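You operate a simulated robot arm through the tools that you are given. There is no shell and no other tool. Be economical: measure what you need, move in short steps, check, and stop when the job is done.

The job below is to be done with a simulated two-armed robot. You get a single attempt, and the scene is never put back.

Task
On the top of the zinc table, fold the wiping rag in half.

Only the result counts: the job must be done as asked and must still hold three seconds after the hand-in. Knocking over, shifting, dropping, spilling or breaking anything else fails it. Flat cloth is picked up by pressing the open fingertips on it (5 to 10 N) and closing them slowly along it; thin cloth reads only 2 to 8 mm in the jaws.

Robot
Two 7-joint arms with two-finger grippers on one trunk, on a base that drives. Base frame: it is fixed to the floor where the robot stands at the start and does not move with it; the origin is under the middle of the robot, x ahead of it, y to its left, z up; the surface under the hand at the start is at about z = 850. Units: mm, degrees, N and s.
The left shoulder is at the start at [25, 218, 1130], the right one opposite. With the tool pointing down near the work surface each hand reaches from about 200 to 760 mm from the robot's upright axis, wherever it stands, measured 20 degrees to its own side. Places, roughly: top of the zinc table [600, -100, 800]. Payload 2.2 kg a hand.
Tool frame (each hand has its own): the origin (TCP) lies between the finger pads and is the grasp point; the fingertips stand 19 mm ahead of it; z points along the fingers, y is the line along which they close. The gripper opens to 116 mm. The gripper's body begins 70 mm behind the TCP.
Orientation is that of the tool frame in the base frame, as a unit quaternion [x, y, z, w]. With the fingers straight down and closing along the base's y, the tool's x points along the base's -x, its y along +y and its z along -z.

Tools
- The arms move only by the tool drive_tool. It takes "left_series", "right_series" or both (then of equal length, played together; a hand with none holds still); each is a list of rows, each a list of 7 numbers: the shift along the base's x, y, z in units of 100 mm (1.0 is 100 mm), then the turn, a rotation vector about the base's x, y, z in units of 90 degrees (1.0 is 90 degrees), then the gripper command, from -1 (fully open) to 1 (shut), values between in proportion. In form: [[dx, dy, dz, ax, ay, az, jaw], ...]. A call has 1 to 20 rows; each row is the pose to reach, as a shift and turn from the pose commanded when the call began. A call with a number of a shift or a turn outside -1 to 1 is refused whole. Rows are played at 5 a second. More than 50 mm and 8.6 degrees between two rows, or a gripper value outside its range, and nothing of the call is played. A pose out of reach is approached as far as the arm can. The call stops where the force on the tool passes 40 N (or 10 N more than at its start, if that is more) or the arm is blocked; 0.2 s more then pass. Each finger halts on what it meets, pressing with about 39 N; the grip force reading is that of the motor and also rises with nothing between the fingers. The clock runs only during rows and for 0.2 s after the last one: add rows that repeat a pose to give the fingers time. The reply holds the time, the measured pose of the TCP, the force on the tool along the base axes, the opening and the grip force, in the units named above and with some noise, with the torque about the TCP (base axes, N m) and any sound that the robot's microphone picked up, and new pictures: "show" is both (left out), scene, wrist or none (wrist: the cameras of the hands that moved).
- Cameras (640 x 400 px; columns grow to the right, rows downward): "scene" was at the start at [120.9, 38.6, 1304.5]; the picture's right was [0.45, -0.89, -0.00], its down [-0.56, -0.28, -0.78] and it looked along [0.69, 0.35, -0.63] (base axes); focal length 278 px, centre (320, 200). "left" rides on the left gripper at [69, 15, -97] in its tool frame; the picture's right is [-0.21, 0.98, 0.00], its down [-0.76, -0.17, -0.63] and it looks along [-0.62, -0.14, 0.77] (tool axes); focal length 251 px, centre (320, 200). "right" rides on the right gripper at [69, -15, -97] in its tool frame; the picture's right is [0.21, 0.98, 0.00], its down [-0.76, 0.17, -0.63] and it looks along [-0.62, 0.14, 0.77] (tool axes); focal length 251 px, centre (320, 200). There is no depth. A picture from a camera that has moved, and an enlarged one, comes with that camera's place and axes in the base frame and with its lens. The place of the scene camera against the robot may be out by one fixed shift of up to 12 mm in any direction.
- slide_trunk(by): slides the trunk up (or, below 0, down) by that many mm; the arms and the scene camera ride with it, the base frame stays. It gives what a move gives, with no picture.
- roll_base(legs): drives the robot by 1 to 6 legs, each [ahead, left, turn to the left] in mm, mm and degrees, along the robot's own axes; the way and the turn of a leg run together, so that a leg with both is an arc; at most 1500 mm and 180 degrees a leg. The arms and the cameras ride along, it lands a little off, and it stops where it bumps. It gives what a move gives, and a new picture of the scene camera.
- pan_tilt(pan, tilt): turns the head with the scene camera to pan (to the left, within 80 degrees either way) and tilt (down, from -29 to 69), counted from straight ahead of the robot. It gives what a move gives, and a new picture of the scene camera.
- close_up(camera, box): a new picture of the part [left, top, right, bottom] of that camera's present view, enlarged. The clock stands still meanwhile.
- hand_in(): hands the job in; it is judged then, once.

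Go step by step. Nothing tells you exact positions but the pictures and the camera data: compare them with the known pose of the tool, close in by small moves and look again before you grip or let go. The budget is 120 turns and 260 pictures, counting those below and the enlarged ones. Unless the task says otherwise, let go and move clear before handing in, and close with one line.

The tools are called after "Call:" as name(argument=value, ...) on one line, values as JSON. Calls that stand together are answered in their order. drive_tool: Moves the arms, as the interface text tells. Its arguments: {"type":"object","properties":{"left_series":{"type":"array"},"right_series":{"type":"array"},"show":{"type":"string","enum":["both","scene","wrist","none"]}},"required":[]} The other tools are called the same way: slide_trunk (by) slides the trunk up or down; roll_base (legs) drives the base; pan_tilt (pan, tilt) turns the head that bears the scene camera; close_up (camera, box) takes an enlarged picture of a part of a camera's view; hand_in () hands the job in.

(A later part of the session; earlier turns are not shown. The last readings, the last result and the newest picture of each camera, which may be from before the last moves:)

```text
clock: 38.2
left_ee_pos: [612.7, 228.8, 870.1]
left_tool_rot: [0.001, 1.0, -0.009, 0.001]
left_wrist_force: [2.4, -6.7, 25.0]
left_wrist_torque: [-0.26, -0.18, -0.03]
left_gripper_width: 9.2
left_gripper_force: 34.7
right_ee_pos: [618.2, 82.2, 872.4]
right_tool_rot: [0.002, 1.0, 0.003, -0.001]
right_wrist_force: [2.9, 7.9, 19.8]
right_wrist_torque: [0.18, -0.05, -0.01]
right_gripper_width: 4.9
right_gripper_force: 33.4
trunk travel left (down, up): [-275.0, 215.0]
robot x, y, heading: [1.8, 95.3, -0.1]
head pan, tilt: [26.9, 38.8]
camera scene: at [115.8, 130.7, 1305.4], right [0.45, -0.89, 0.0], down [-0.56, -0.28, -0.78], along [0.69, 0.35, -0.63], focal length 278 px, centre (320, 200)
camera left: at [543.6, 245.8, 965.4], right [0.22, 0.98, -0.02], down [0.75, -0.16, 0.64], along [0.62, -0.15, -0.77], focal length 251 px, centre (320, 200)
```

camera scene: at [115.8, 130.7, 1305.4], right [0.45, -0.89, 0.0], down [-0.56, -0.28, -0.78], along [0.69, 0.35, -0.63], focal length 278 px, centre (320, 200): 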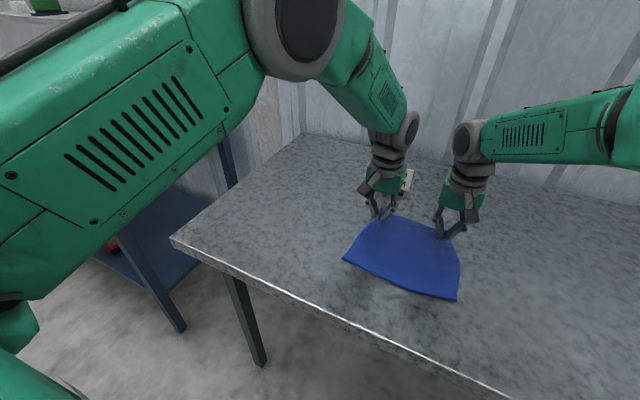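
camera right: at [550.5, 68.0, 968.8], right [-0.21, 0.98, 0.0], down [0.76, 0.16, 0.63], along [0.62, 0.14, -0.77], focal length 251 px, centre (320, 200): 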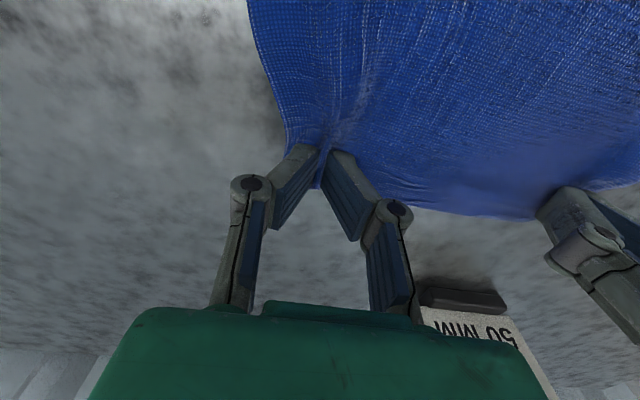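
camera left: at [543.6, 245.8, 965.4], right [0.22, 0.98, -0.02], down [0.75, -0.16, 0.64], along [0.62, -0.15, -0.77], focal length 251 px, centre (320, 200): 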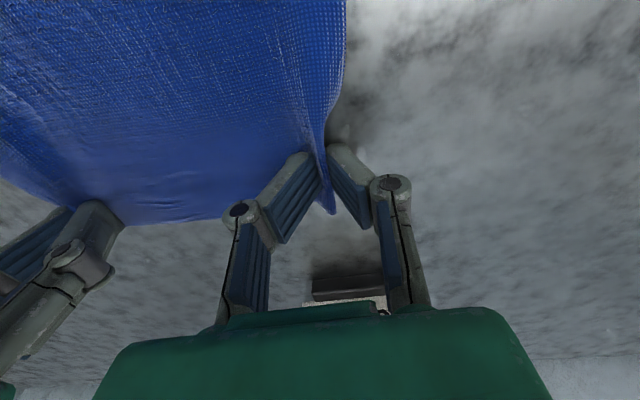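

Both hands now hold the cloth (left 9.2 mm, right 4.9 mm). I will lift along an arc toward the robot, pitching the tools so the edge turns over with them.

Call:
drive_tool(left_series=[[-0.03, 0, 0.15, 0, -0.06, 0, 1], [-0.08, 0, 0.3, 0, -0.12, 0, 1], [-0.17, 0, 0.43, 0, -0.18, 0, 1], [-0.28, 0, 0.54, 0, -0.25, 0, 1], [-0.4, 0, 0.62, 0, -0.32, 0, 1], [-0.52, 0, 0.66, 0, -0.4, 0, 1], [-0.65, 0, 0.68, 0, -0.48, 0, 1], [-0.77, 0, 0.68, 0, -0.556, 0, 1], [-0.77, 0, 0.68, 0, -0.556, 0, 1]], right_series=[[-0.03, 0, 0.15, 0, -0.06, 0, 1], [-0.08, 0, 0.3, 0, -0.12, 0, 1], [-0.17, 0, 0.43, 0, -0.18, 0, 1], [-0.28, 0, 0.54, 0, -0.25, 0, 1], [-0.4, 0, 0.62, 0, -0.32, 0, 1], [-0.52, 0, 0.66, 0, -0.4, 0, 1], [-0.65, 0, 0.68, 0, -0.48, 0, 1], [-0.77, 0, 0.68, 0, -0.556, 0, 1], [-0.77, 0, 0.68, 0, -0.556, 0, 1]])

```text
clock: 39.3
left_ee_pos: [578.9, 219.1, 919.7]
left_tool_rot: [0.007, 0.98, -0.012, 0.199]
left_wrist_force: [-1.1, -22.2, -7.7]
left_wrist_torque: [-0.37, 0.1, -0.28]
left_gripper_width: 6.0
left_gripper_force: 34.1
right_ee_pos: [577.5, 68.4, 876.9]
right_tool_rot: [0.025, 0.987, 0.019, 0.156]
right_wrist_force: [1.6, 22.4, 7.4]
right_wrist_torque: [0.52, -0.07, 0.19]
right_gripper_width: 6.1
right_gripper_force: 34.3
trunk travel left (down, up): [-275.0, 215.0]
robot x, y, heading: [-0.4, 94.3, -0.3]
head pan, tilt: [26.9, 38.8]
stopped in row 5 (right hand): the force on the tool passed its limit at 61 N (the readings are from after the stop); the commanded pose is now the measured one
camera scene: at [118.3, 129.4, 1304.8], right [0.45, -0.89, 0.0], down [-0.56, -0.28, -0.78], along [0.69, 0.35, -0.63], focal length 278 px, centre (320, 200)
camera right: at [482.5, 54.8, 947.6], right [-0.16, 0.99, -0.02], down [0.53, 0.1, 0.84], along [0.83, 0.13, -0.54], focal length 251 px, centre (320, 200)
camera left: at [477.6, 238.7, 982.1], right [0.22, 0.97, 0.06], down [0.45, -0.16, 0.88], along [0.87, -0.16, -0.47], focal length 251 px, centre (320, 200)
```

scene: 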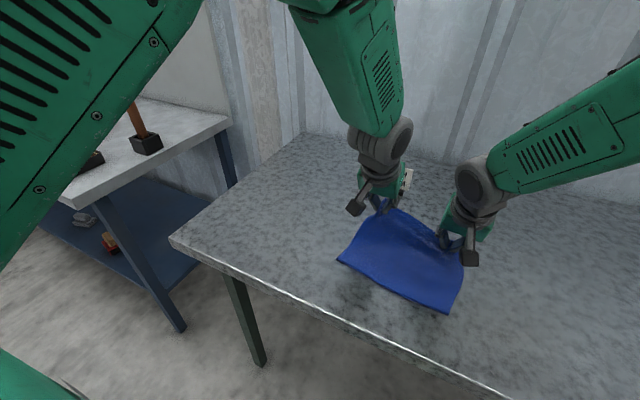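
right: 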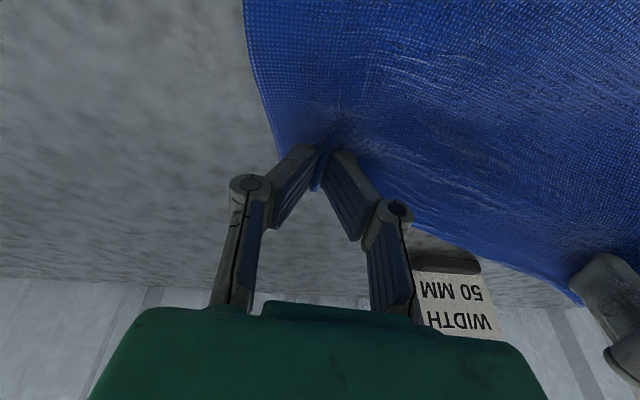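
left: 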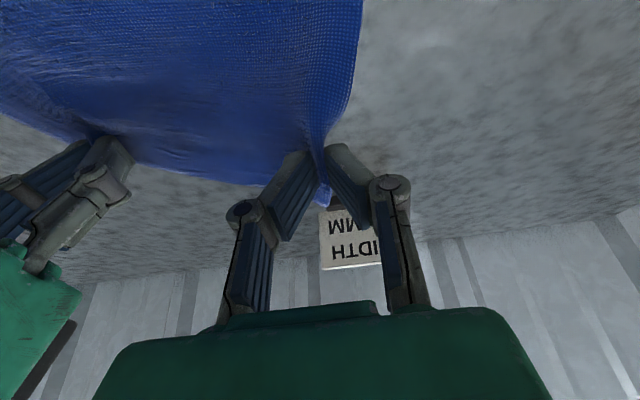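

The cloth is taut between the hands (22 N sideways) and the right hand lagged low. I will bring the hands closer together and level the right with the left.

Call:
drive_tool(left_series=[[0, -0.04, 0, 0, 0, 0, 1], [0, -0.08, 0, 0, 0, 0, 1], [0, -0.08, 0, 0, 0, 0, 1], [0, -0.08, 0, 0, 0, 0, 1], [0, -0.08, 0, 0, 0, 0, 1]], right_series=[[0, 0.05, 0.05, 0, 0, 0, 1], [0, 0.1, 0.1, 0, 0, 0, 1], [0, 0.14, 0.2, 0, 0, 0, 1], [0, 0.18, 0.3, 0, 0, 0, 1], [0, 0.18, 0.4, 0, 0, 0, 1]], show="scene")

```text
clock: 40.7
left_ee_pos: [575.8, 217.0, 921.1]
left_tool_rot: [0.004, 0.98, -0.012, 0.199]
left_wrist_force: [-1.8, -11.3, -3.9]
left_wrist_torque: [-0.12, 0.06, -0.13]
left_gripper_width: 5.5
left_gripper_force: 34.3
right_ee_pos: [569.8, 70.6, 888.0]
right_tool_rot: [0.044, 0.991, 0.022, 0.123]
right_wrist_force: [1.6, 10.9, 1.6]
right_wrist_torque: [0.25, -0.05, 0.1]
right_gripper_width: 5.3
right_gripper_force: 33.8
trunk travel left (down, up): [-275.0, 215.0]
robot x, y, heading: [0.8, 91.3, -0.4]
head pan, tilt: [26.9, 38.8]
stopped in row 5 (right hand): the arm was blocked; the commanded pose is now the measured one
camera scene: at [121.0, 130.6, 1304.6], right [0.45, -0.89, 0.0], down [-0.56, -0.28, -0.78], along [0.69, 0.35, -0.63], focal length 278 px, centre (320, 200)
```

scene: 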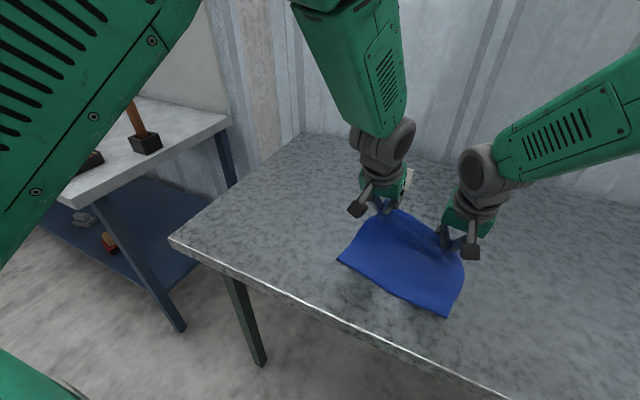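

The right arm is blocked by something other than the cloth. I will look at it with the head.

Call:
pan_tilt(pan=-15, tilt=35)

```text
clock: 41.8
left_ee_pos: [577.6, 217.0, 923.7]
left_tool_rot: [0.005, 0.98, -0.011, 0.201]
left_wrist_force: [-1.3, -11.1, -2.8]
left_wrist_torque: [-0.12, 0.01, -0.15]
left_gripper_width: 5.6
left_gripper_force: 34.0
right_ee_pos: [571.2, 70.0, 890.1]
right_tool_rot: [0.043, 0.991, 0.023, 0.124]
right_wrist_force: [0.6, 10.5, 2.4]
right_wrist_torque: [0.24, -0.02, 0.08]
right_gripper_width: 4.9
right_gripper_force: 34.0
trunk travel left (down, up): [-275.0, 215.0]
robot x, y, heading: [2.1, 93.6, 0.1]
head pan, tilt: [-15.0, 35.0]
camera scene: at [129.8, 69.1, 1310.3], right [-0.26, -0.97, 0.0], down [-0.56, 0.15, -0.82], along [0.79, -0.21, -0.58], focal length 278 px, centre (320, 200)
```

scene: 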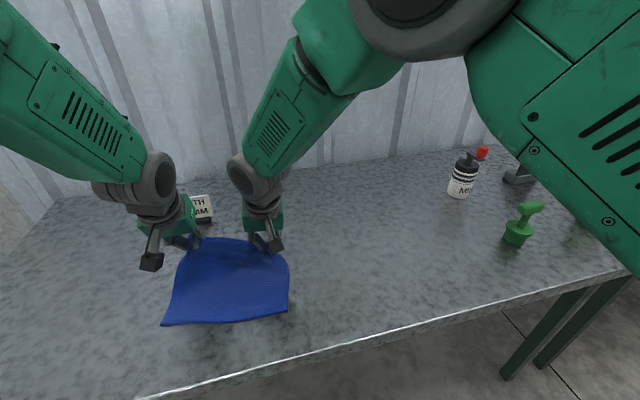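

Nothing external touches the right arm, so it is probably near a joint limit in pitch. I will test a small right-hand move, back toward vertical and up.

Call:
drive_tool(right_series=[[0, 0, 0.03, 0, 0.04, 0, 1], [0, 0.02, 0.06, 0, 0.08, 0, 1], [0, 0.04, 0.1, 0, 0.1, 0, 1], [0, 0.06, 0.14, 0, 0.1, 0, 1], [0, 0.06, 0.14, 0, 0.1, 0, 1]], show="none")

```text
clock: 43.0
left_ee_pos: [578.0, 218.9, 922.4]
left_tool_rot: [0.004, 0.98, -0.011, 0.201]
left_wrist_force: [-0.5, -0.3, 0.6]
left_wrist_torque: [0.03, 0.04, 0.02]
left_gripper_width: 4.8
left_gripper_force: 33.6
right_ee_pos: [570.7, 79.2, 905.0]
right_tool_rot: [0.038, 0.998, 0.016, 0.048]
right_wrist_force: [-0.5, 2.2, 0.1]
right_wrist_torque: [0.01, 0.0, -0.01]
right_gripper_width: 4.7
right_gripper_force: 33.4
trunk travel left (down, up): [-275.0, 215.0]
robot x, y, heading: [-3.5, 93.4, -0.1]
head pan, tilt: [-15.0, 35.0]
```

Back near vertical, the right arm moves freely and the tension is gone, so the steep forearm limits its pitch. Lowering the trunk should free the wrist; I will do it in stages, lifting the hands and sliding the trunk down equally.

Call:
drive_tool(left_series=[[-0.01, 0, 0.1, 0, 0, 0, 1], [-0.02, 0, 0.2, 0, 0, 0, 1], [-0.03, 0, 0.3, 0, 0, 0, 1], [-0.04, 0, 0.4, 0, 0, 0, 1], [-0.05, 0, 0.5, 0, 0, 0, 1], [-0.05, 0, 0.5, 0, 0, 0, 1]], right_series=[[0, 0, 0.12, 0, 0, 0, 1], [0, 0, 0.24, 0, 0, 0, 1], [0, 0, 0.36, 0, 0, 0, 1], [0, 0, 0.5, 0, 0, 0, 1], [0, 0, 0.63, 0, 0, 0, 1], [0, 0, 0.63, 0, 0, 0, 1]])

Call:
slide_trunk(by=-60)

```text
clock: 44.4
left_ee_pos: [572.8, 218.1, 971.2]
left_tool_rot: [0.005, 0.98, -0.01, 0.2]
left_wrist_force: [0.4, -0.3, -0.2]
left_wrist_torque: [-0.03, 0.01, -0.04]
left_gripper_width: 5.1
left_gripper_force: 32.9
right_ee_pos: [569.2, 79.4, 965.4]
right_tool_rot: [0.04, 0.998, 0.015, 0.047]
right_wrist_force: [-0.1, -0.2, -0.2]
right_wrist_torque: [-0.05, -0.01, -0.03]
right_gripper_width: 4.5
right_gripper_force: 33.3
trunk travel left (down, up): [-275.0, 215.0]
robot x, y, heading: [2.2, 92.9, -0.1]
head pan, tilt: [-15.0, 35.0]
camera scene: at [130.0, 69.2, 1310.3], right [-0.26, -0.97, 0.0], down [-0.56, 0.15, -0.82], along [0.79, -0.21, -0.58], focal length 278 px, centre (320, 200)
camera right: at [491.1, 68.5, 1055.7], right [-0.14, 0.99, 0.01], down [0.7, 0.09, 0.71], along [0.7, 0.11, -0.71], focal length 251 px, centre (320, 200)
camera left: at [471.6, 236.6, 1032.1], right [0.21, 0.98, 0.07], down [0.44, -0.16, 0.88], along [0.87, -0.16, -0.47], focal length 251 px, centre (320, 200)
```

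scene: 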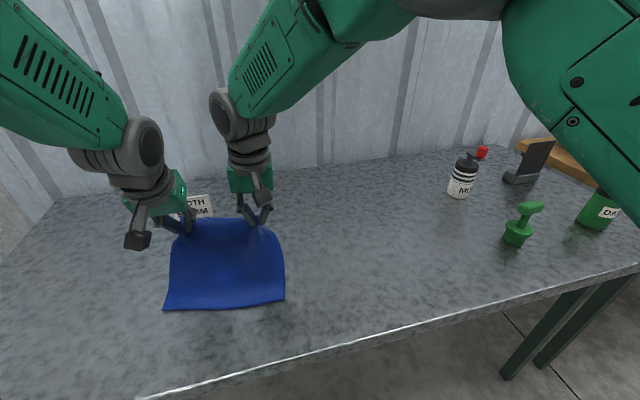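
right: 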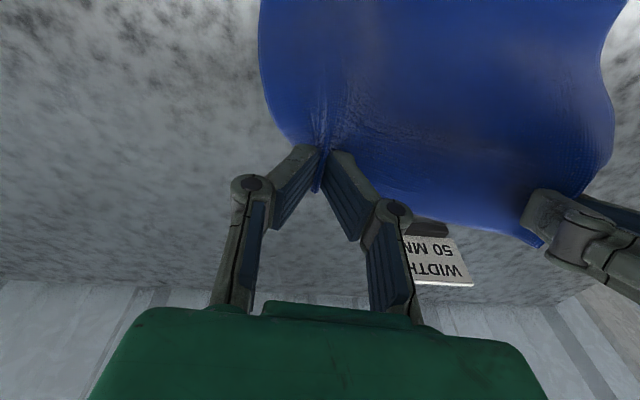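
left: 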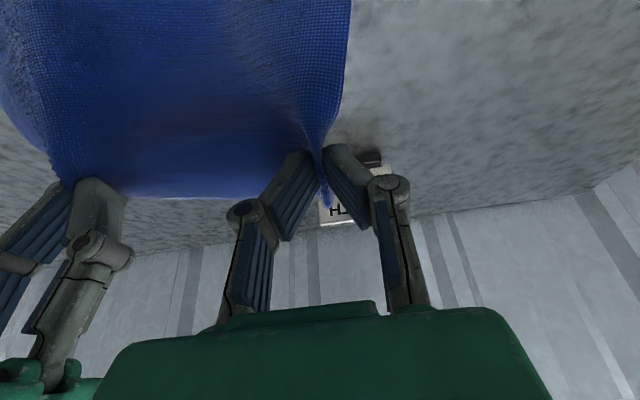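

```text
clock: 45.4
left_ee_pos: [571.8, 218.1, 911.3]
left_tool_rot: [0.006, 0.979, -0.01, 0.201]
left_wrist_force: [0.6, 0.6, -0.4]
left_wrist_torque: [0.02, 0.0, 0.03]
left_gripper_width: 5.0
left_gripper_force: 33.6
right_ee_pos: [568.8, 79.5, 906.8]
right_tool_rot: [0.04, 0.998, 0.017, 0.048]
right_wrist_force: [-0.1, 1.5, 0.4]
right_wrist_torque: [-0.03, -0.02, 0.03]
right_gripper_width: 4.7
right_gripper_force: 33.1
trunk travel left (down, up): [-215.0, 275.0]
robot x, y, heading: [-0.1, 93.1, -0.2]
head pan, tilt: [-15.0, 35.0]
```

This works well and the cloth hangs neatly from both hands. I will lower the trunk twice more the same way.

Call:
drive_tool(left_series=[[0, 0, 0.12, 0, 0, 0, 1], [0, 0, 0.24, 0, 0, 0, 1], [0, 0, 0.36, 0, 0, 0, 1], [0, 0, 0.48, 0, 0, 0, 1], [0, 0, 0.6, 0, 0, 0, 1], [0, 0, 0.65, 0, 0, 0, 1]], right_series=[[0, 0, 0.12, 0, 0, 0, 1], [0, 0, 0.24, 0, 0, 0, 1], [0, 0, 0.36, 0, 0, 0, 1], [0, 0, 0.48, 0, 0, 0, 1], [0, 0, 0.6, 0, 0, 0, 1], [0, 0, 0.65, 0, 0, 0, 1]], show="none")

Call:
slide_trunk(by=-65)

Call:
drive_tool(left_series=[[0, 0, 0.12, 0, 0, 0, 1], [0, 0, 0.24, 0, 0, 0, 1], [0, 0, 0.36, 0, 0, 0, 1], [0, 0, 0.48, 0, 0, 0, 1], [0, 0, 0.6, 0, 0, 0, 1], [0, 0, 0.65, 0, 0, 0, 1]], right_series=[[0, 0, 0.12, 0, 0, 0, 1], [0, 0, 0.24, 0, 0, 0, 1], [0, 0, 0.36, 0, 0, 0, 1], [0, 0, 0.48, 0, 0, 0, 1], [0, 0, 0.6, 0, 0, 0, 1], [0, 0, 0.65, 0, 0, 0, 1]], show="none")

Call:
slide_trunk(by=-45)

```text
clock: 46.8
left_ee_pos: [572.8, 219.1, 976.5]
left_tool_rot: [0.005, 0.98, -0.01, 0.201]
left_wrist_force: [0.1, -3.2, 0.2]
left_wrist_torque: [-0.07, 0.02, -0.07]
left_gripper_width: 5.0
left_gripper_force: 33.5
right_ee_pos: [571.3, 74.0, 970.2]
right_tool_rot: [0.045, 0.998, 0.02, 0.044]
right_wrist_force: [0.6, 3.3, 0.6]
right_wrist_torque: [0.04, -0.02, 0.01]
right_gripper_width: 4.8
right_gripper_force: 33.3
trunk travel left (down, up): [-215.0, 275.0]
robot x, y, heading: [3.7, 93.0, -0.1]
head pan, tilt: [-15.0, 35.0]
```

```text
clock: 47.8
left_ee_pos: [571.6, 219.3, 911.3]
left_tool_rot: [0.005, 0.98, -0.01, 0.201]
left_wrist_force: [0.2, -4.2, 0.6]
left_wrist_torque: [0.0, 0.01, -0.06]
left_gripper_width: 4.9
left_gripper_force: 33.6
right_ee_pos: [571.8, 74.8, 908.9]
right_tool_rot: [0.044, 0.998, 0.02, 0.047]
right_wrist_force: [0.4, 3.5, 0.4]
right_wrist_torque: [0.03, 0.03, 0.0]
right_gripper_width: 4.7
right_gripper_force: 33.2
trunk travel left (down, up): [-150.0, 340.0]
robot x, y, heading: [2.0, 90.8, -0.2]
head pan, tilt: [-15.0, 35.0]
```

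```text
clock: 49.2
left_ee_pos: [573.4, 219.5, 975.1]
left_tool_rot: [0.005, 0.98, -0.01, 0.2]
left_wrist_force: [-0.9, -3.0, -0.4]
left_wrist_torque: [-0.04, 0.03, -0.06]
left_gripper_width: 5.2
left_gripper_force: 33.6
right_ee_pos: [569.9, 76.2, 974.1]
right_tool_rot: [0.042, 0.998, 0.019, 0.047]
right_wrist_force: [-0.4, 1.8, -0.4]
right_wrist_torque: [0.04, 0.01, 0.01]
right_gripper_width: 4.6
right_gripper_force: 33.6
trunk travel left (down, up): [-150.0, 340.0]
robot x, y, heading: [-2.5, 95.8, -0.1]
head pan, tilt: [-15.0, 35.0]
```

```text
clock: 50.1
left_ee_pos: [571.9, 218.6, 930.2]
left_tool_rot: [0.006, 0.98, -0.01, 0.201]
left_wrist_force: [-0.1, -2.0, -0.2]
left_wrist_torque: [0.0, 0.0, -0.04]
left_gripper_width: 5.0
left_gripper_force: 34.1
right_ee_pos: [569.7, 76.2, 929.0]
right_tool_rot: [0.041, 0.998, 0.02, 0.049]
right_wrist_force: [0.0, 3.4, -0.3]
right_wrist_torque: [0.06, -0.06, 0.04]
right_gripper_width: 4.6
right_gripper_force: 33.4
trunk travel left (down, up): [-105.0, 385.0]
robot x, y, heading: [1.1, 90.6, -0.2]
head pan, tilt: [-15.0, 35.0]
```

The trunk is 170 mm lower. I will pitch the right hand to match the left (23°), straightening its yaw.

Call:
drive_tool(right_series=[[0, 0.02, 0, 0, -0.05, 0.015, 1], [0, 0.03, 0, 0, -0.1, 0.03, 1], [0, 0.04, 0, 0, -0.15, 0.045, 1], [0, 0.05, 0, 0, -0.19, 0.05, 1], [0, 0.05, 0, 0, -0.19, 0.05, 1]], show="none")

```text
clock: 51.3
left_ee_pos: [573.2, 219.9, 930.1]
left_tool_rot: [0.004, 0.98, -0.01, 0.201]
left_wrist_force: [0.0, -0.6, -1.1]
left_wrist_torque: [0.0, -0.03, 0.01]
left_gripper_width: 4.9
left_gripper_force: 33.4
right_ee_pos: [572.4, 77.6, 927.9]
right_tool_rot: [0.005, 0.981, 0.035, 0.191]
right_wrist_force: [-0.4, 1.2, -1.4]
right_wrist_torque: [-0.01, 0.0, -0.02]
right_gripper_width: 4.5
right_gripper_force: 33.5
trunk travel left (down, up): [-105.0, 385.0]
robot x, y, heading: [1.7, 87.8, 0.1]
head pan, tilt: [-15.0, 35.0]
```

Pitching works now. I will continue the fold, moving both hands back about 65 mm while pitching to roughly 65°.

Call:
drive_tool(left_series=[[-0.09, 0, 0.02, 0, -0.07, 0, 1], [-0.18, 0, 0.03, 0, -0.14, 0, 1], [-0.27, 0, 0.04, 0, -0.21, 0, 1], [-0.36, 0, 0.04, 0, -0.28, 0, 1], [-0.45, 0, 0.03, 0, -0.35, 0, 1], [-0.54, 0, 0.02, 0, -0.41, 0, 1], [-0.62, 0, 0.0, 0, -0.47, 0, 1], [-0.62, 0, 0.0, 0, -0.47, 0, 1]], right_series=[[-0.09, 0, 0.02, 0, -0.07, 0, 1], [-0.18, 0, 0.03, 0, -0.14, 0, 1], [-0.27, 0, 0.04, 0, -0.21, 0, 1], [-0.36, 0, 0.04, 0, -0.28, 0, 1], [-0.45, 0, 0.03, 0, -0.35, 0, 1], [-0.54, 0, 0.02, 0, -0.41, 0, 1], [-0.62, 0, 0.0, 0, -0.47, 0, 1], [-0.62, 0, 0.0, 0, -0.47, 0, 1]])

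```text
clock: 53.1
left_ee_pos: [511.6, 220.5, 932.2]
left_tool_rot: [0.004, 0.84, -0.011, 0.542]
left_wrist_force: [0.1, 0.7, 0.2]
left_wrist_torque: [0.03, 0.02, 0.03]
left_gripper_width: 5.1
left_gripper_force: 34.0
right_ee_pos: [503.6, 83.0, 928.6]
right_tool_rot: [-0.011, 0.844, 0.021, 0.535]
right_wrist_force: [0.2, -0.5, -0.1]
right_wrist_torque: [-0.04, 0.01, -0.06]
right_gripper_width: 4.6
right_gripper_force: 33.9
trunk travel left (down, up): [-105.0, 385.0]
robot x, y, heading: [-0.9, 90.4, -0.4]
head pan, tilt: [-15.0, 35.0]
camera scene: at [131.2, 74.9, 1150.4], right [-0.18, -0.98, 0.0], down [-0.47, 0.09, -0.88], along [0.86, -0.16, -0.48], focal length 278 px, centre (320, 200)
camera right: at [390.0, 64.2, 906.5], right [-0.13, 0.98, -0.17], down [-0.26, 0.13, 0.96], along [0.96, 0.17, 0.23], focal length 251 px, centre (320, 200)
camera left: at [396.5, 238.0, 908.8], right [0.11, 0.98, 0.18], down [-0.27, -0.15, 0.95], along [0.96, -0.15, 0.24], focal length 251 px, centre (320, 200)
```

scene: 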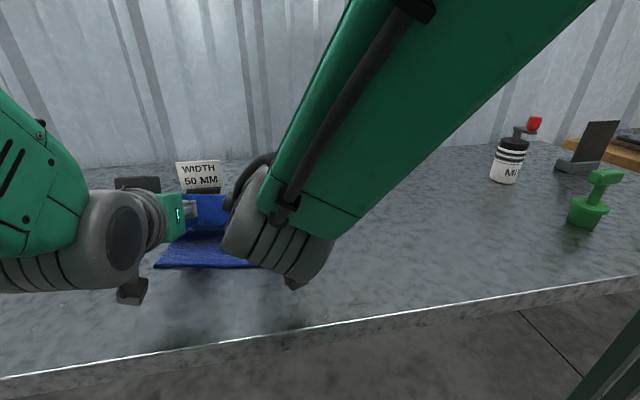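
right: 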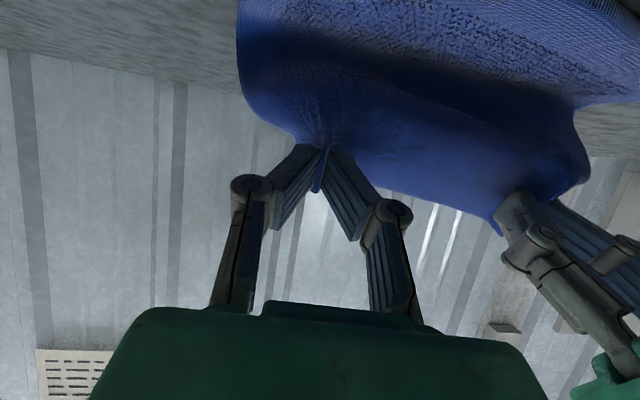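
left: 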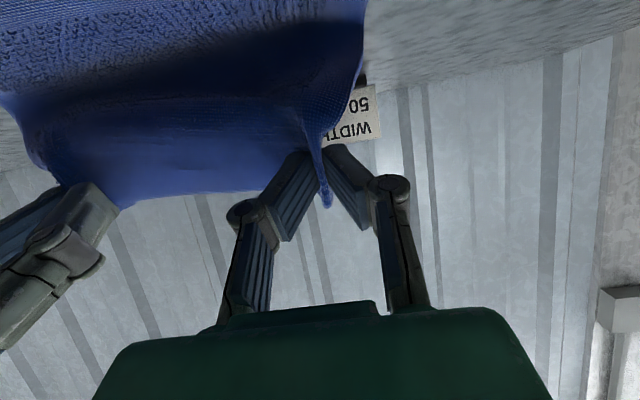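

The tools are now pitched 65° with the cloth draped between them. The near edge seems to have shifted a little, so I will look from another head angle.

Call:
pan_tilt(pan=15, tilt=35)

```text
clock: 54.0
left_ee_pos: [512.2, 218.2, 933.6]
left_tool_rot: [0.004, 0.84, -0.012, 0.542]
left_wrist_force: [-0.5, 0.1, 0.3]
left_wrist_torque: [0.03, 0.0, 0.01]
left_gripper_width: 5.1
left_gripper_force: 33.6
right_ee_pos: [506.0, 82.6, 928.5]
right_tool_rot: [-0.011, 0.844, 0.021, 0.536]
right_wrist_force: [0.6, 0.6, 0.0]
right_wrist_torque: [-0.05, -0.01, -0.05]
right_gripper_width: 5.0
right_gripper_force: 33.5
trunk travel left (down, up): [-105.0, 385.0]
robot x, y, heading: [1.1, 95.5, -0.1]
head pan, tilt: [15.0, 35.0]
camera scene: at [130.0, 98.4, 1141.5], right [0.08, -1.0, 0.0], down [-0.57, -0.04, -0.82], along [0.82, 0.06, -0.57], focal length 278 px, centre (320, 200)
```

scene: 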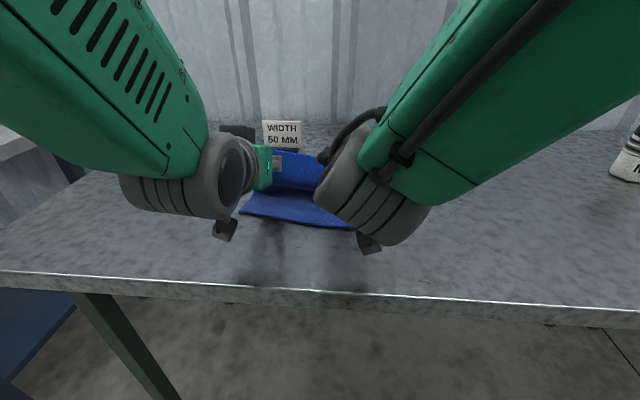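

The near corners are now around D(500,262) and C(467,50), so the rag has yawed by about 8°. I will lower both hands to land the folded edge over that line, with the right hand further back.

Call:
drive_tool(left_series=[[0, 0, -0.06, 0, 0, 0, 1], [0, 0.01, -0.12, 0, 0, 0, 1], [0, 0.02, -0.18, 0, 0, 0, 1], [0, 0.03, -0.24, 0, 0, 0, 1], [0, 0.03, -0.29, 0, 0, 0, 1], [0, 0.03, -0.29, 0, 0, 0, 1]], right_series=[[-0.06, 0, -0.06, 0, 0, 0, 1], [-0.12, 0, -0.12, 0, 0, 0, 1], [-0.18, 0, -0.17, 0, 0, 0, 1], [-0.23, 0, -0.21, 0, 0, 0, 1], [-0.26, 0, -0.25, 0, 0, 0, 1], [-0.26, 0, -0.25, 0, 0, 0, 1]])

```text
clock: 55.4
left_ee_pos: [514.2, 221.9, 909.3]
left_tool_rot: [0.001, 0.838, -0.014, 0.545]
left_wrist_force: [-2.3, -3.6, 0.0]
left_wrist_torque: [-0.01, 0.04, -0.09]
left_gripper_width: 5.4
left_gripper_force: 33.9
right_ee_pos: [481.1, 83.1, 901.7]
right_tool_rot: [-0.012, 0.844, 0.022, 0.536]
right_wrist_force: [1.1, 3.2, -0.4]
right_wrist_torque: [0.01, -0.02, 0.02]
right_gripper_width: 4.9
right_gripper_force: 32.9
trunk travel left (down, up): [-105.0, 385.0]
robot x, y, heading: [2.1, 92.9, -0.3]
head pan, tilt: [15.0, 35.0]
camera scene: at [127.1, 97.9, 1133.9], right [0.07, -1.0, 0.0], down [-0.64, -0.05, -0.77], along [0.77, 0.06, -0.64], focal length 278 px, centre (320, 200)
camera right: at [365.4, 64.9, 880.4], right [-0.13, 0.98, -0.17], down [-0.26, 0.13, 0.96], along [0.96, 0.17, 0.23], focal length 251 px, centre (320, 200)
camera left: at [396.8, 240.0, 883.7], right [0.1, 0.98, 0.17], down [-0.27, -0.14, 0.95], along [0.96, -0.15, 0.25], focal length 251 px, centre (320, 200)
```

scene: 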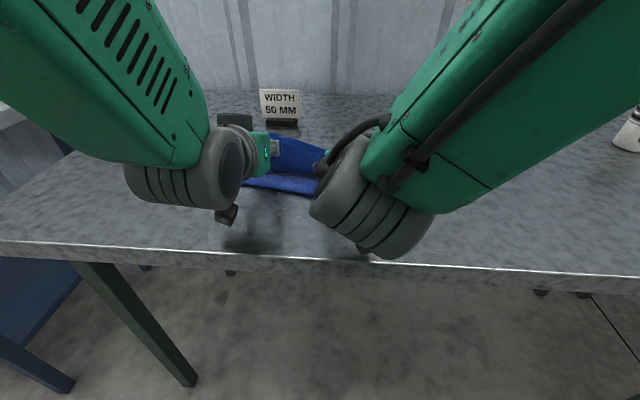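
right: 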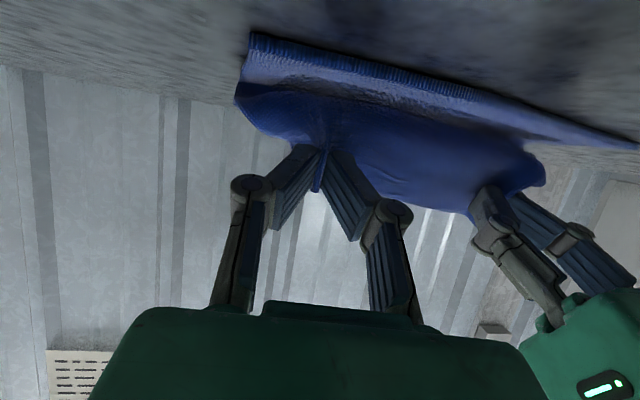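
left: 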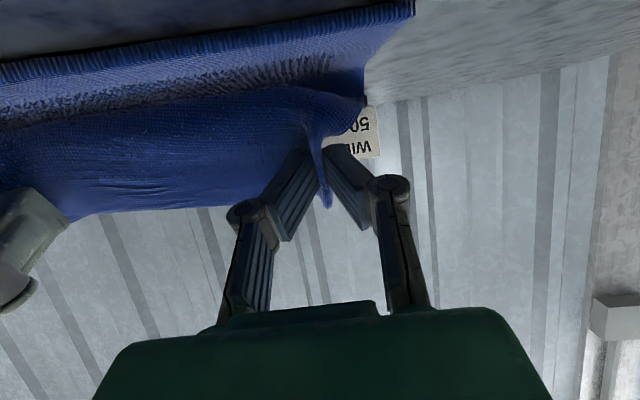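

I can now see the lower layer's near edge (C≈(456,50), D≈(490,262)), and the held edge is a little ahead of it. I will shift both hands back about 12 mm, open slightly, and withdraw along the fingers so friction draws the edge toward me.

Call:
drive_tool(left_series=[[-0.06, 0, -0.04, 0, 0, 0, 1], [-0.12, 0, -0.08, 0, 0, 0, 1], [-0.12, 0, -0.08, 0, 0, 0, 1], [-0.12, 0, -0.08, 0, 0, 0, 0.9], [-0.12, 0, -0.08, 0, 0, 0, 0.8], [-0.12, 0, -0.08, 0, 0, 0, 0.7], [-0.2, 0, -0.05, 0, 0, 0, 0.7], [-0.3, 0, -0.01, 0, 0, 0, 0.7], [-0.4, 0, 0.03, 0, 0, 0, 0.7], [-0.5, 0, 0.07, 0, 0, 0, 0.7], [-0.6, 0, 0.11, 0, 0, 0, 0.7], [-0.6, 0, 0.11, 0, 0, 0, 0.7]], right_series=[[-0.06, 0, 0, 0, 0, 0, 1], [-0.12, 0, 0, 0, 0, 0, 1], [-0.12, 0, 0, 0, 0, 0, 1], [-0.12, 0, 0, 0, 0, 0, 0.9], [-0.12, 0, 0, 0, 0, 0, 0.8], [-0.12, 0, 0, 0, 0, 0, 0.7], [-0.2, 0, 0.03, 0, 0, 0, 0.7], [-0.3, 0, 0.07, 0, 0, 0, 0.7], [-0.4, 0, 0.11, 0, 0, 0, 0.7], [-0.5, 0, 0.15, 0, 0, 0, 0.7], [-0.6, 0, 0.19, 0, 0, 0, 0.7], [-0.6, 0, 0.19, 0, 0, 0, 0.7]])

```text
clock: 58.0
left_ee_pos: [452.6, 221.7, 912.5]
left_tool_rot: [0.008, 0.841, -0.007, 0.541]
left_wrist_force: [-0.3, -0.8, 0.2]
left_wrist_torque: [0.0, -0.01, -0.03]
left_gripper_width: 17.3
left_gripper_force: 0.0
right_ee_pos: [420.9, 85.0, 920.9]
right_tool_rot: [-0.01, 0.844, 0.02, 0.535]
right_wrist_force: [0.4, -0.5, -0.2]
right_wrist_torque: [0.01, -0.02, 0.01]
right_gripper_width: 17.4
right_gripper_force: 0.1
trunk travel left (down, up): [-105.0, 385.0]
robot x, y, heading: [-2.1, 92.2, -0.3]
head pan, tilt: [15.0, 35.0]
camera scene: at [126.8, 114.7, 1140.5], right [0.26, -0.97, 0.0], down [-0.56, -0.15, -0.82], along [0.79, 0.21, -0.58], focal length 278 px, centre (320, 200)
camera right: at [305.6, 66.6, 899.1], right [-0.13, 0.98, -0.17], down [-0.26, 0.13, 0.96], along [0.96, 0.17, 0.23], focal length 251 px, centre (320, 200)
camera left: at [337.5, 240.9, 888.8], right [0.11, 0.97, 0.19], down [-0.26, -0.16, 0.95], along [0.96, -0.16, 0.24], focal length 251 px, centre (320, 200)
```

scene: 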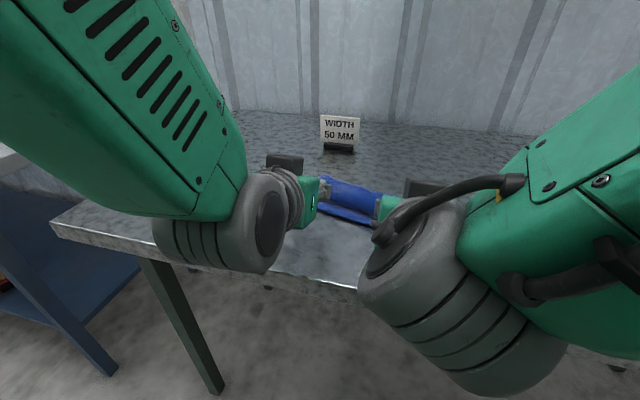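
right: 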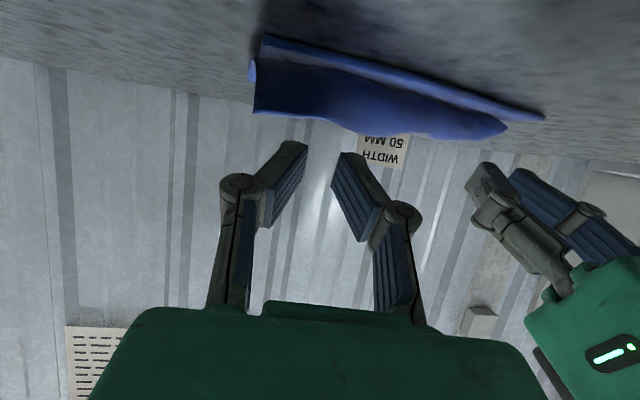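
left: 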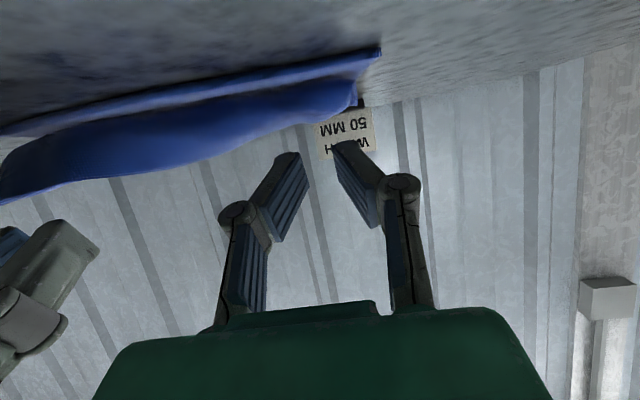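

Released. I will raise the hands, return them to vertical and spread apart to see the result from above.

Call:
drive_tool(left_series=[[-0.1, 0, 0.15, 0, 0, 0, 0.7], [-0.2, 0.05, 0.3, 0, 0.08, 0, 0.7], [-0.2, 0.1, 0.45, 0, 0.16, 0, 0.7], [-0.2, 0.2, 0.6, 0, 0.24, 0, 0.7], [-0.2, 0.3, 0.75, 0, 0.32, 0, 0.7], [-0.2, 0.4, 0.9, 0, 0.4, 0, 0.7], [-0.2, 0.5, 1.0, 0, 0.48, 0, 0.7], [-0.2, 0.6, 1.0, 0, 0.56, 0, 0.7], [-0.2, 0.6, 1.0, 0, 0.64, 0, 0.7], [-0.2, 0.6, 1.0, 0, 0.7, 0, 0.7], [-0.2, 0.6, 1.0, 0, 0.7, 0, 0.7]], right_series=[[-0.1, 0, 0.15, 0, 0, 0, 0.7], [-0.2, -0.05, 0.3, 0, 0.08, 0, 0.7], [-0.2, -0.1, 0.45, 0, 0.16, 0, 0.7], [-0.2, -0.2, 0.6, 0, 0.24, 0, 0.7], [-0.2, -0.3, 0.75, 0, 0.32, 0, 0.7], [-0.2, -0.4, 0.9, 0, 0.4, 0, 0.7], [-0.2, -0.5, 1.0, 0, 0.48, 0, 0.7], [-0.2, -0.6, 1.0, 0, 0.56, 0, 0.7], [-0.2, -0.6, 1.0, 0, 0.64, 0, 0.7], [-0.2, -0.6, 1.0, 0, 0.7, 0, 0.7], [-0.2, -0.6, 1.0, 0, 0.7, 0, 0.7]])

```text
clock: 60.4
left_ee_pos: [429.5, 282.6, 1011.7]
left_tool_rot: [0.003, 1.0, -0.011, 0.021]
left_wrist_force: [-0.5, 0.1, 0.3]
left_wrist_torque: [-0.03, -0.01, 0.03]
left_gripper_width: 17.3
left_gripper_force: 0.2
right_ee_pos: [398.9, 24.1, 1020.6]
right_tool_rot: [0.002, 1.0, 0.024, 0.015]
right_wrist_force: [-0.6, 0.6, 0.7]
right_wrist_torque: [0.02, -0.02, 0.02]
right_gripper_width: 17.5
right_gripper_force: 0.1
trunk travel left (down, up): [-105.0, 385.0]
robot x, y, heading: [2.4, 95.4, -0.0]
head pan, tilt: [15.0, 35.0]
camera scene: at [127.2, 115.4, 1140.6], right [0.26, -0.97, 0.0], down [-0.56, -0.15, -0.82], along [0.79, 0.21, -0.58], focal length 278 px, centre (320, 200)
camera right: at [328.7, 5.7, 1114.8], right [-0.21, 0.98, 0.04], down [0.74, 0.13, 0.66], along [0.64, 0.17, -0.75], focal length 251 px, centre (320, 200)
camera left: at [357.3, 301.0, 1104.4], right [0.22, 0.98, -0.01], down [0.73, -0.16, 0.67], along [0.65, -0.16, -0.74], focal length 251 px, centre (320, 200)
```

scene: 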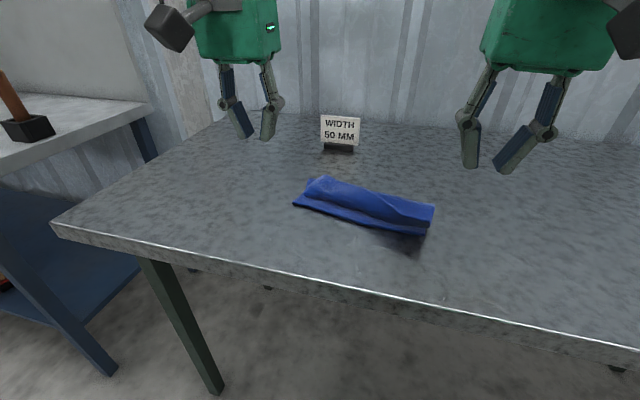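
right: 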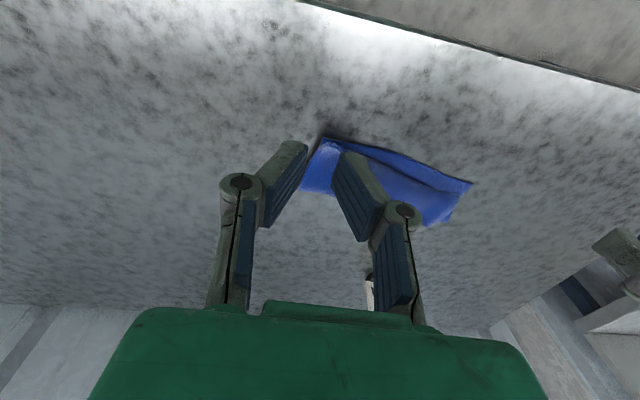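
left: 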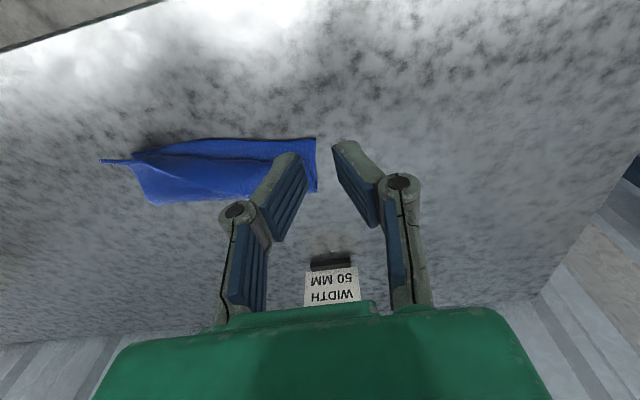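

The rag is folded over, but I need a clearer top view. I will raise the trunk and take enlarged pictures.

Call:
slide_trunk(by=150)

Call:
pan_tilt(pan=12, tilt=45)

Call:
close_up(camera="scene", box=[200, 120, 440, 270])

```text
clock: 62.2
left_ee_pos: [430.4, 282.3, 1160.2]
left_tool_rot: [0.003, 1.0, -0.011, 0.023]
left_wrist_force: [0.0, -0.5, -0.9]
left_wrist_torque: [0.02, 0.02, -0.04]
left_gripper_width: 17.5
left_gripper_force: 0.0
right_ee_pos: [399.8, 24.7, 1169.8]
right_tool_rot: [0.003, 1.0, 0.023, 0.015]
right_wrist_force: [0.3, -0.4, 0.2]
right_wrist_torque: [-0.03, -0.02, 0.03]
right_gripper_width: 17.5
right_gripper_force: 0.0
trunk travel left (down, up): [-255.0, 235.0]
robot x, y, heading: [-1.2, 97.1, -0.2]
head pan, tilt: [15.0, 35.0]
```

```text
clock: 62.9
left_ee_pos: [430.6, 282.3, 1161.1]
left_tool_rot: [0.002, 1.0, -0.012, 0.022]
left_wrist_force: [0.0, -0.8, 0.1]
left_wrist_torque: [0.03, 0.0, -0.02]
left_gripper_width: 17.3
left_gripper_force: 0.1
right_ee_pos: [399.6, 24.8, 1170.7]
right_tool_rot: [0.002, 1.0, 0.024, 0.015]
right_wrist_force: [1.0, 0.0, 0.7]
right_wrist_torque: [0.02, -0.03, -0.01]
right_gripper_width: 17.5
right_gripper_force: 0.0
trunk travel left (down, up): [-255.0, 235.0]
robot x, y, heading: [-2.1, 93.3, -0.0]
head pan, tilt: [12.0, 45.0]
camera scene: at [122.6, 109.6, 1275.7], right [0.21, -0.98, 0.0], down [-0.69, -0.15, -0.7], along [0.69, 0.15, -0.71], focal length 278 px, centre (320, 200)
```

scene: 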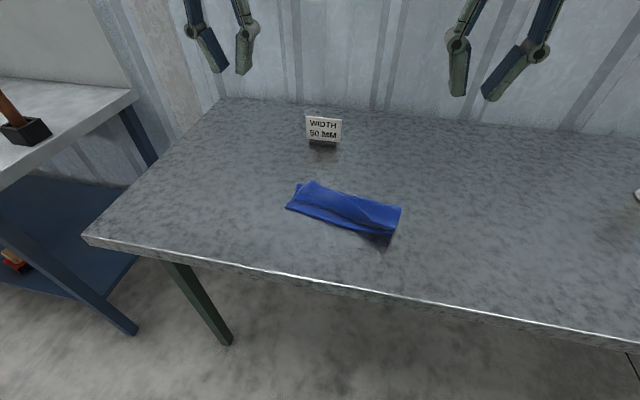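

```text
2.67 times, centred on (320, 195) of scene
camera zoom: at [122.6, 109.6, 1275.7], right [0.21, -0.98, 0.0], down [-0.69, -0.15, -0.7], along [0.69, 0.15, -0.71], focal length 740 px, centre (320, 213)
```

zoom: 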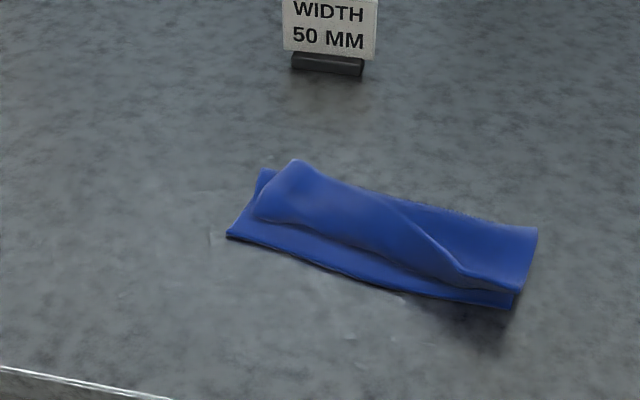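

Overall footprint is good, with near edge to fold about 82 mm, but the upper leaf is rumpled. I will look straight down with the left wrist camera.

Call:
drive_tool(left_series=[[0.12, -0.2, -0.2, 0, 0, 0, 0.3], [0.24, -0.4, -0.4, 0, 0, 0, 0], [0.36, -0.6, -0.6, 0, 0, 0, -0.4], [0.48, -0.8, -0.8, 0, 0, 0, -0.8], [0.6, -1.0, -0.95, 0, 0, 0, -1], [0.6, -1.0, -0.95, 0, 0, 0, -1]], show="wrist")

Call:
close_up(camera="left", box=[160, 0, 480, 200])

```text
clock: 64.3
left_ee_pos: [491.7, 183.0, 1066.1]
left_tool_rot: [0.003, 1.0, -0.01, 0.022]
left_wrist_force: [-0.5, 0.0, 0.9]
left_wrist_torque: [0.03, 0.0, -0.02]
left_gripper_width: 116.0
left_gripper_force: 0.0
right_ee_pos: [400.3, 23.5, 1171.3]
right_tool_rot: [0.002, 1.0, 0.024, 0.015]
right_wrist_force: [0.3, 0.3, -0.1]
right_wrist_torque: [-0.03, -0.02, -0.01]
right_gripper_width: 17.5
right_gripper_force: 0.1
trunk travel left (down, up): [-255.0, 235.0]
robot x, y, heading: [-1.4, 95.7, -0.1]
head pan, tilt: [12.0, 45.0]
camera left: at [418.7, 200.3, 1158.9], right [0.22, 0.98, -0.01], down [0.73, -0.16, 0.67], along [0.65, -0.16, -0.74], focal length 251 px, centre (320, 200)
```

left: 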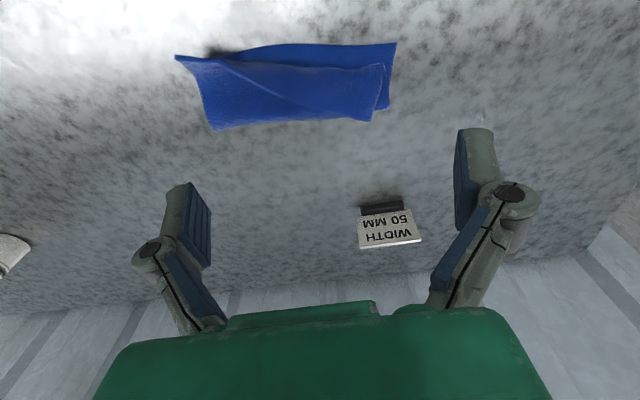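

```text
2.00 times, centred on (320, 100) of left
camera zoom: at [418.7, 200.3, 1158.9], right [0.22, 0.98, -0.01], down [0.73, -0.16, 0.67], along [0.65, -0.16, -0.74], focal length 503 px, centre (320, 400)
```

zoom: 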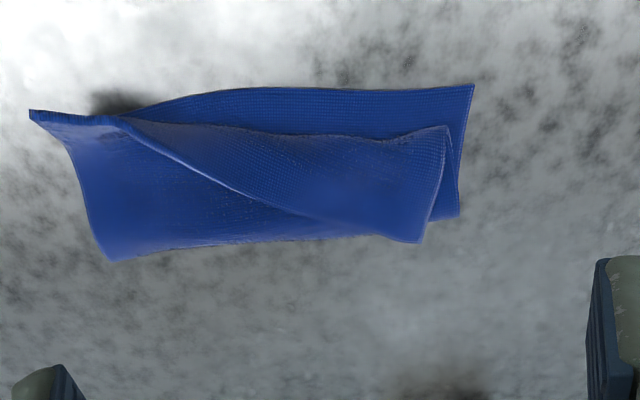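

There is a diagonal crease on the right half and the right near corner is raised. I will look closer with the right hand's camera.

Call:
drive_tool(right_series=[[0.16, 0.0, -0.2, 0, 0, 0, 0.3], [0.32, 0.0, -0.4, 0, 0, 0, 0], [0.48, 0.0, -0.6, 0, 0, 0, -0.4], [0.62, 0.0, -0.8, 0, 0, 0, -0.4], [0.76, 0.0, -1.0, 0, 0, 0, -0.4], [0.76, 0.0, -1.0, 0, 0, 0, -0.4]], show="none")

Call:
close_up(camera="right", box=[240, 0, 560, 200])

```text
clock: 65.7
left_ee_pos: [491.2, 183.7, 1067.2]
left_tool_rot: [0.002, 1.0, -0.011, 0.021]
left_wrist_force: [0.3, 0.8, -1.1]
left_wrist_torque: [0.03, 0.01, 0.0]
left_gripper_width: 116.0
left_gripper_force: 0.0
right_ee_pos: [477.5, 23.7, 1071.2]
right_tool_rot: [0.002, 1.0, 0.023, 0.016]
right_wrist_force: [0.1, 0.2, 0.7]
right_wrist_torque: [0.0, -0.03, 0.02]
right_gripper_width: 80.7
right_gripper_force: 0.1
trunk travel left (down, up): [-255.0, 235.0]
robot x, y, heading: [-1.7, 94.3, -0.0]
head pan, tilt: [12.0, 45.0]
```

```text
2.00 times, centred on (400, 100) of right
camera zoom: at [404.7, 5.0, 1164.0], right [-0.21, 0.98, 0.04], down [0.74, 0.13, 0.66], along [0.64, 0.17, -0.75], focal length 503 px, centre (160, 400)
```

zoom: 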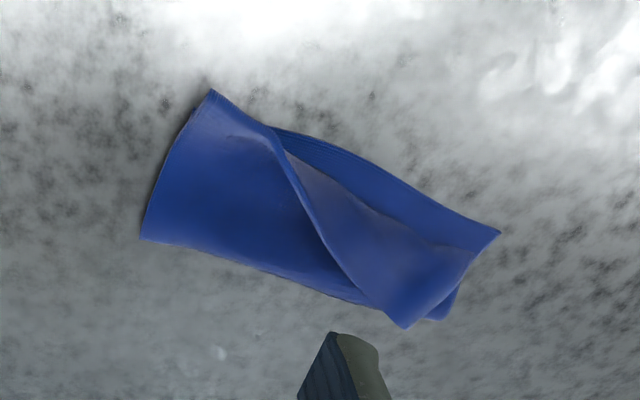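

The right side of the upper leaf reaches the near edge, but the left upper corner A≈(505,250) sits about 22 mm short of D≈(487,263), with slack bulging between. I will bring the closed left fingers over A to draw it gently toward D.

Call:
drive_tool(left_series=[[0.05, 0.12, -0.2, 0.007, 0.013, 0, -0.5], [0.1, 0.24, -0.4, 0.014, 0.027, 0, 0], [0.15, 0.36, -0.6, 0.014, 0.027, 0, 0.5], [0.2, 0.5, -0.8, 0.014, 0.027, 0, 1], [0.24, 0.58, -1.0, 0.014, 0.027, 0, 1], [0.24, 0.58, -1.0, 0.014, 0.027, 0, 1]], show="none")

Call:
drive_tool(left_series=[[0, 0, -0.2, 0, 0, 0, 1], [0, 0, -0.4, 0, 0, 0, 1], [0, 0, -0.6, 0, 0, 0, 1], [0, 0, -0.75, 0, 0, 0, 1], [0, 0, -0.75, 0, 0, 0, 1]])

```text
clock: 67.1
left_ee_pos: [514.2, 240.4, 966.7]
left_tool_rot: [0.003, 1.0, 0.0, 0.001]
left_wrist_force: [0.4, -0.8, 0.1]
left_wrist_torque: [0.02, -0.01, -0.01]
left_gripper_width: 0.0
left_gripper_force: 27.9
right_ee_pos: [476.2, 25.1, 1070.9]
right_tool_rot: [0.002, 1.0, 0.024, 0.015]
right_wrist_force: [0.5, 0.1, 0.7]
right_wrist_torque: [-0.04, 0.01, 0.0]
right_gripper_width: 81.1
right_gripper_force: 0.1
trunk travel left (down, up): [-255.0, 235.0]
robot x, y, heading: [-1.5, 90.4, 0.1]
head pan, tilt: [12.0, 45.0]
```

```text
clock: 68.3
left_ee_pos: [515.7, 241.3, 890.5]
left_tool_rot: [0.004, 1.0, 0.0, 0.001]
left_wrist_force: [-0.4, -0.3, 0.8]
left_wrist_torque: [0.01, 0.0, 0.02]
left_gripper_width: 0.0
left_gripper_force: 28.1
right_ee_pos: [476.1, 22.9, 1070.7]
right_tool_rot: [0.003, 1.0, 0.024, 0.016]
right_wrist_force: [0.8, -0.6, -0.1]
right_wrist_torque: [0.02, 0.02, 0.02]
right_gripper_width: 81.3
right_gripper_force: 0.1
trunk travel left (down, up): [-255.0, 235.0]
robot x, y, heading: [-2.8, 92.5, -0.1]
head pan, tilt: [12.0, 45.0]
camera scene: at [123.6, 109.5, 1275.6], right [0.21, -0.98, 0.0], down [-0.69, -0.15, -0.7], along [0.69, 0.15, -0.71], focal length 278 px, centre (320, 200)
camera left: at [445.7, 257.3, 986.7], right [0.22, 0.98, 0.0], down [0.75, -0.17, 0.63], along [0.62, -0.14, -0.77], focal length 251 px, centre (320, 200)
```

scene: 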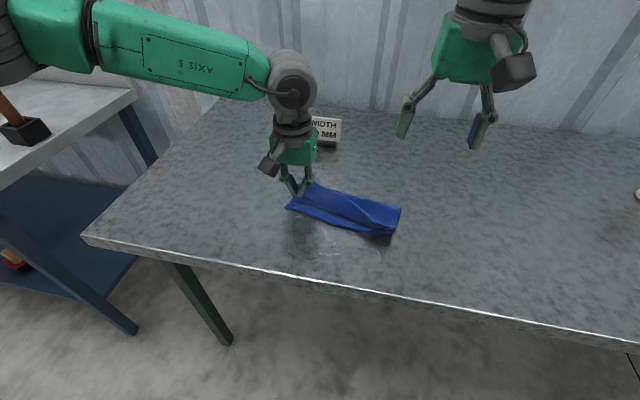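
left: 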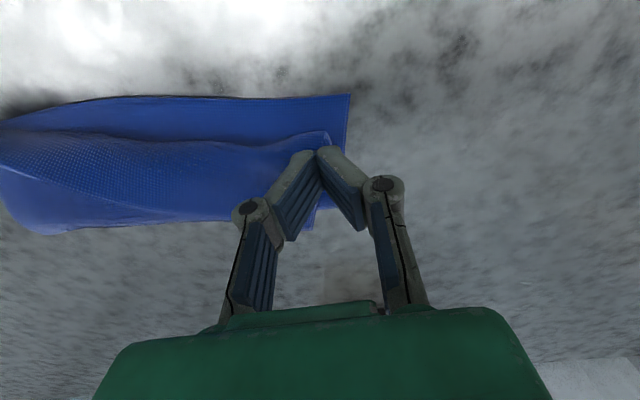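

The tips are right above the inner side of corner A. I will descend to light contact.

Call:
drive_tool(left_series=[[0, 0, -0.07, 0, 0, 0, 1], [0, 0, -0.12, 0, 0, 0, 1], [0, 0, -0.14, 0, 0, 0, 1], [0, 0, -0.15, 0, 0, 0, 1], [0, 0, -0.15, 0, 0, 0, 1]], show="none")

```text
clock: 69.5
left_ee_pos: [514.9, 239.9, 876.4]
left_tool_rot: [0.003, 1.0, 0.0, 0.001]
left_wrist_force: [0.9, -0.3, 8.0]
left_wrist_torque: [-0.06, -0.02, -0.01]
left_gripper_width: 0.1
left_gripper_force: 28.6
right_ee_pos: [476.6, 23.5, 1071.2]
right_tool_rot: [0.003, 1.0, 0.023, 0.016]
right_wrist_force: [-1.0, -0.2, 0.1]
right_wrist_torque: [-0.02, 0.01, -0.01]
right_gripper_width: 81.2
right_gripper_force: 0.0
trunk travel left (down, up): [-255.0, 235.0]
robot x, y, heading: [1.0, 92.2, -0.1]
head pan, tilt: [12.0, 45.0]
```

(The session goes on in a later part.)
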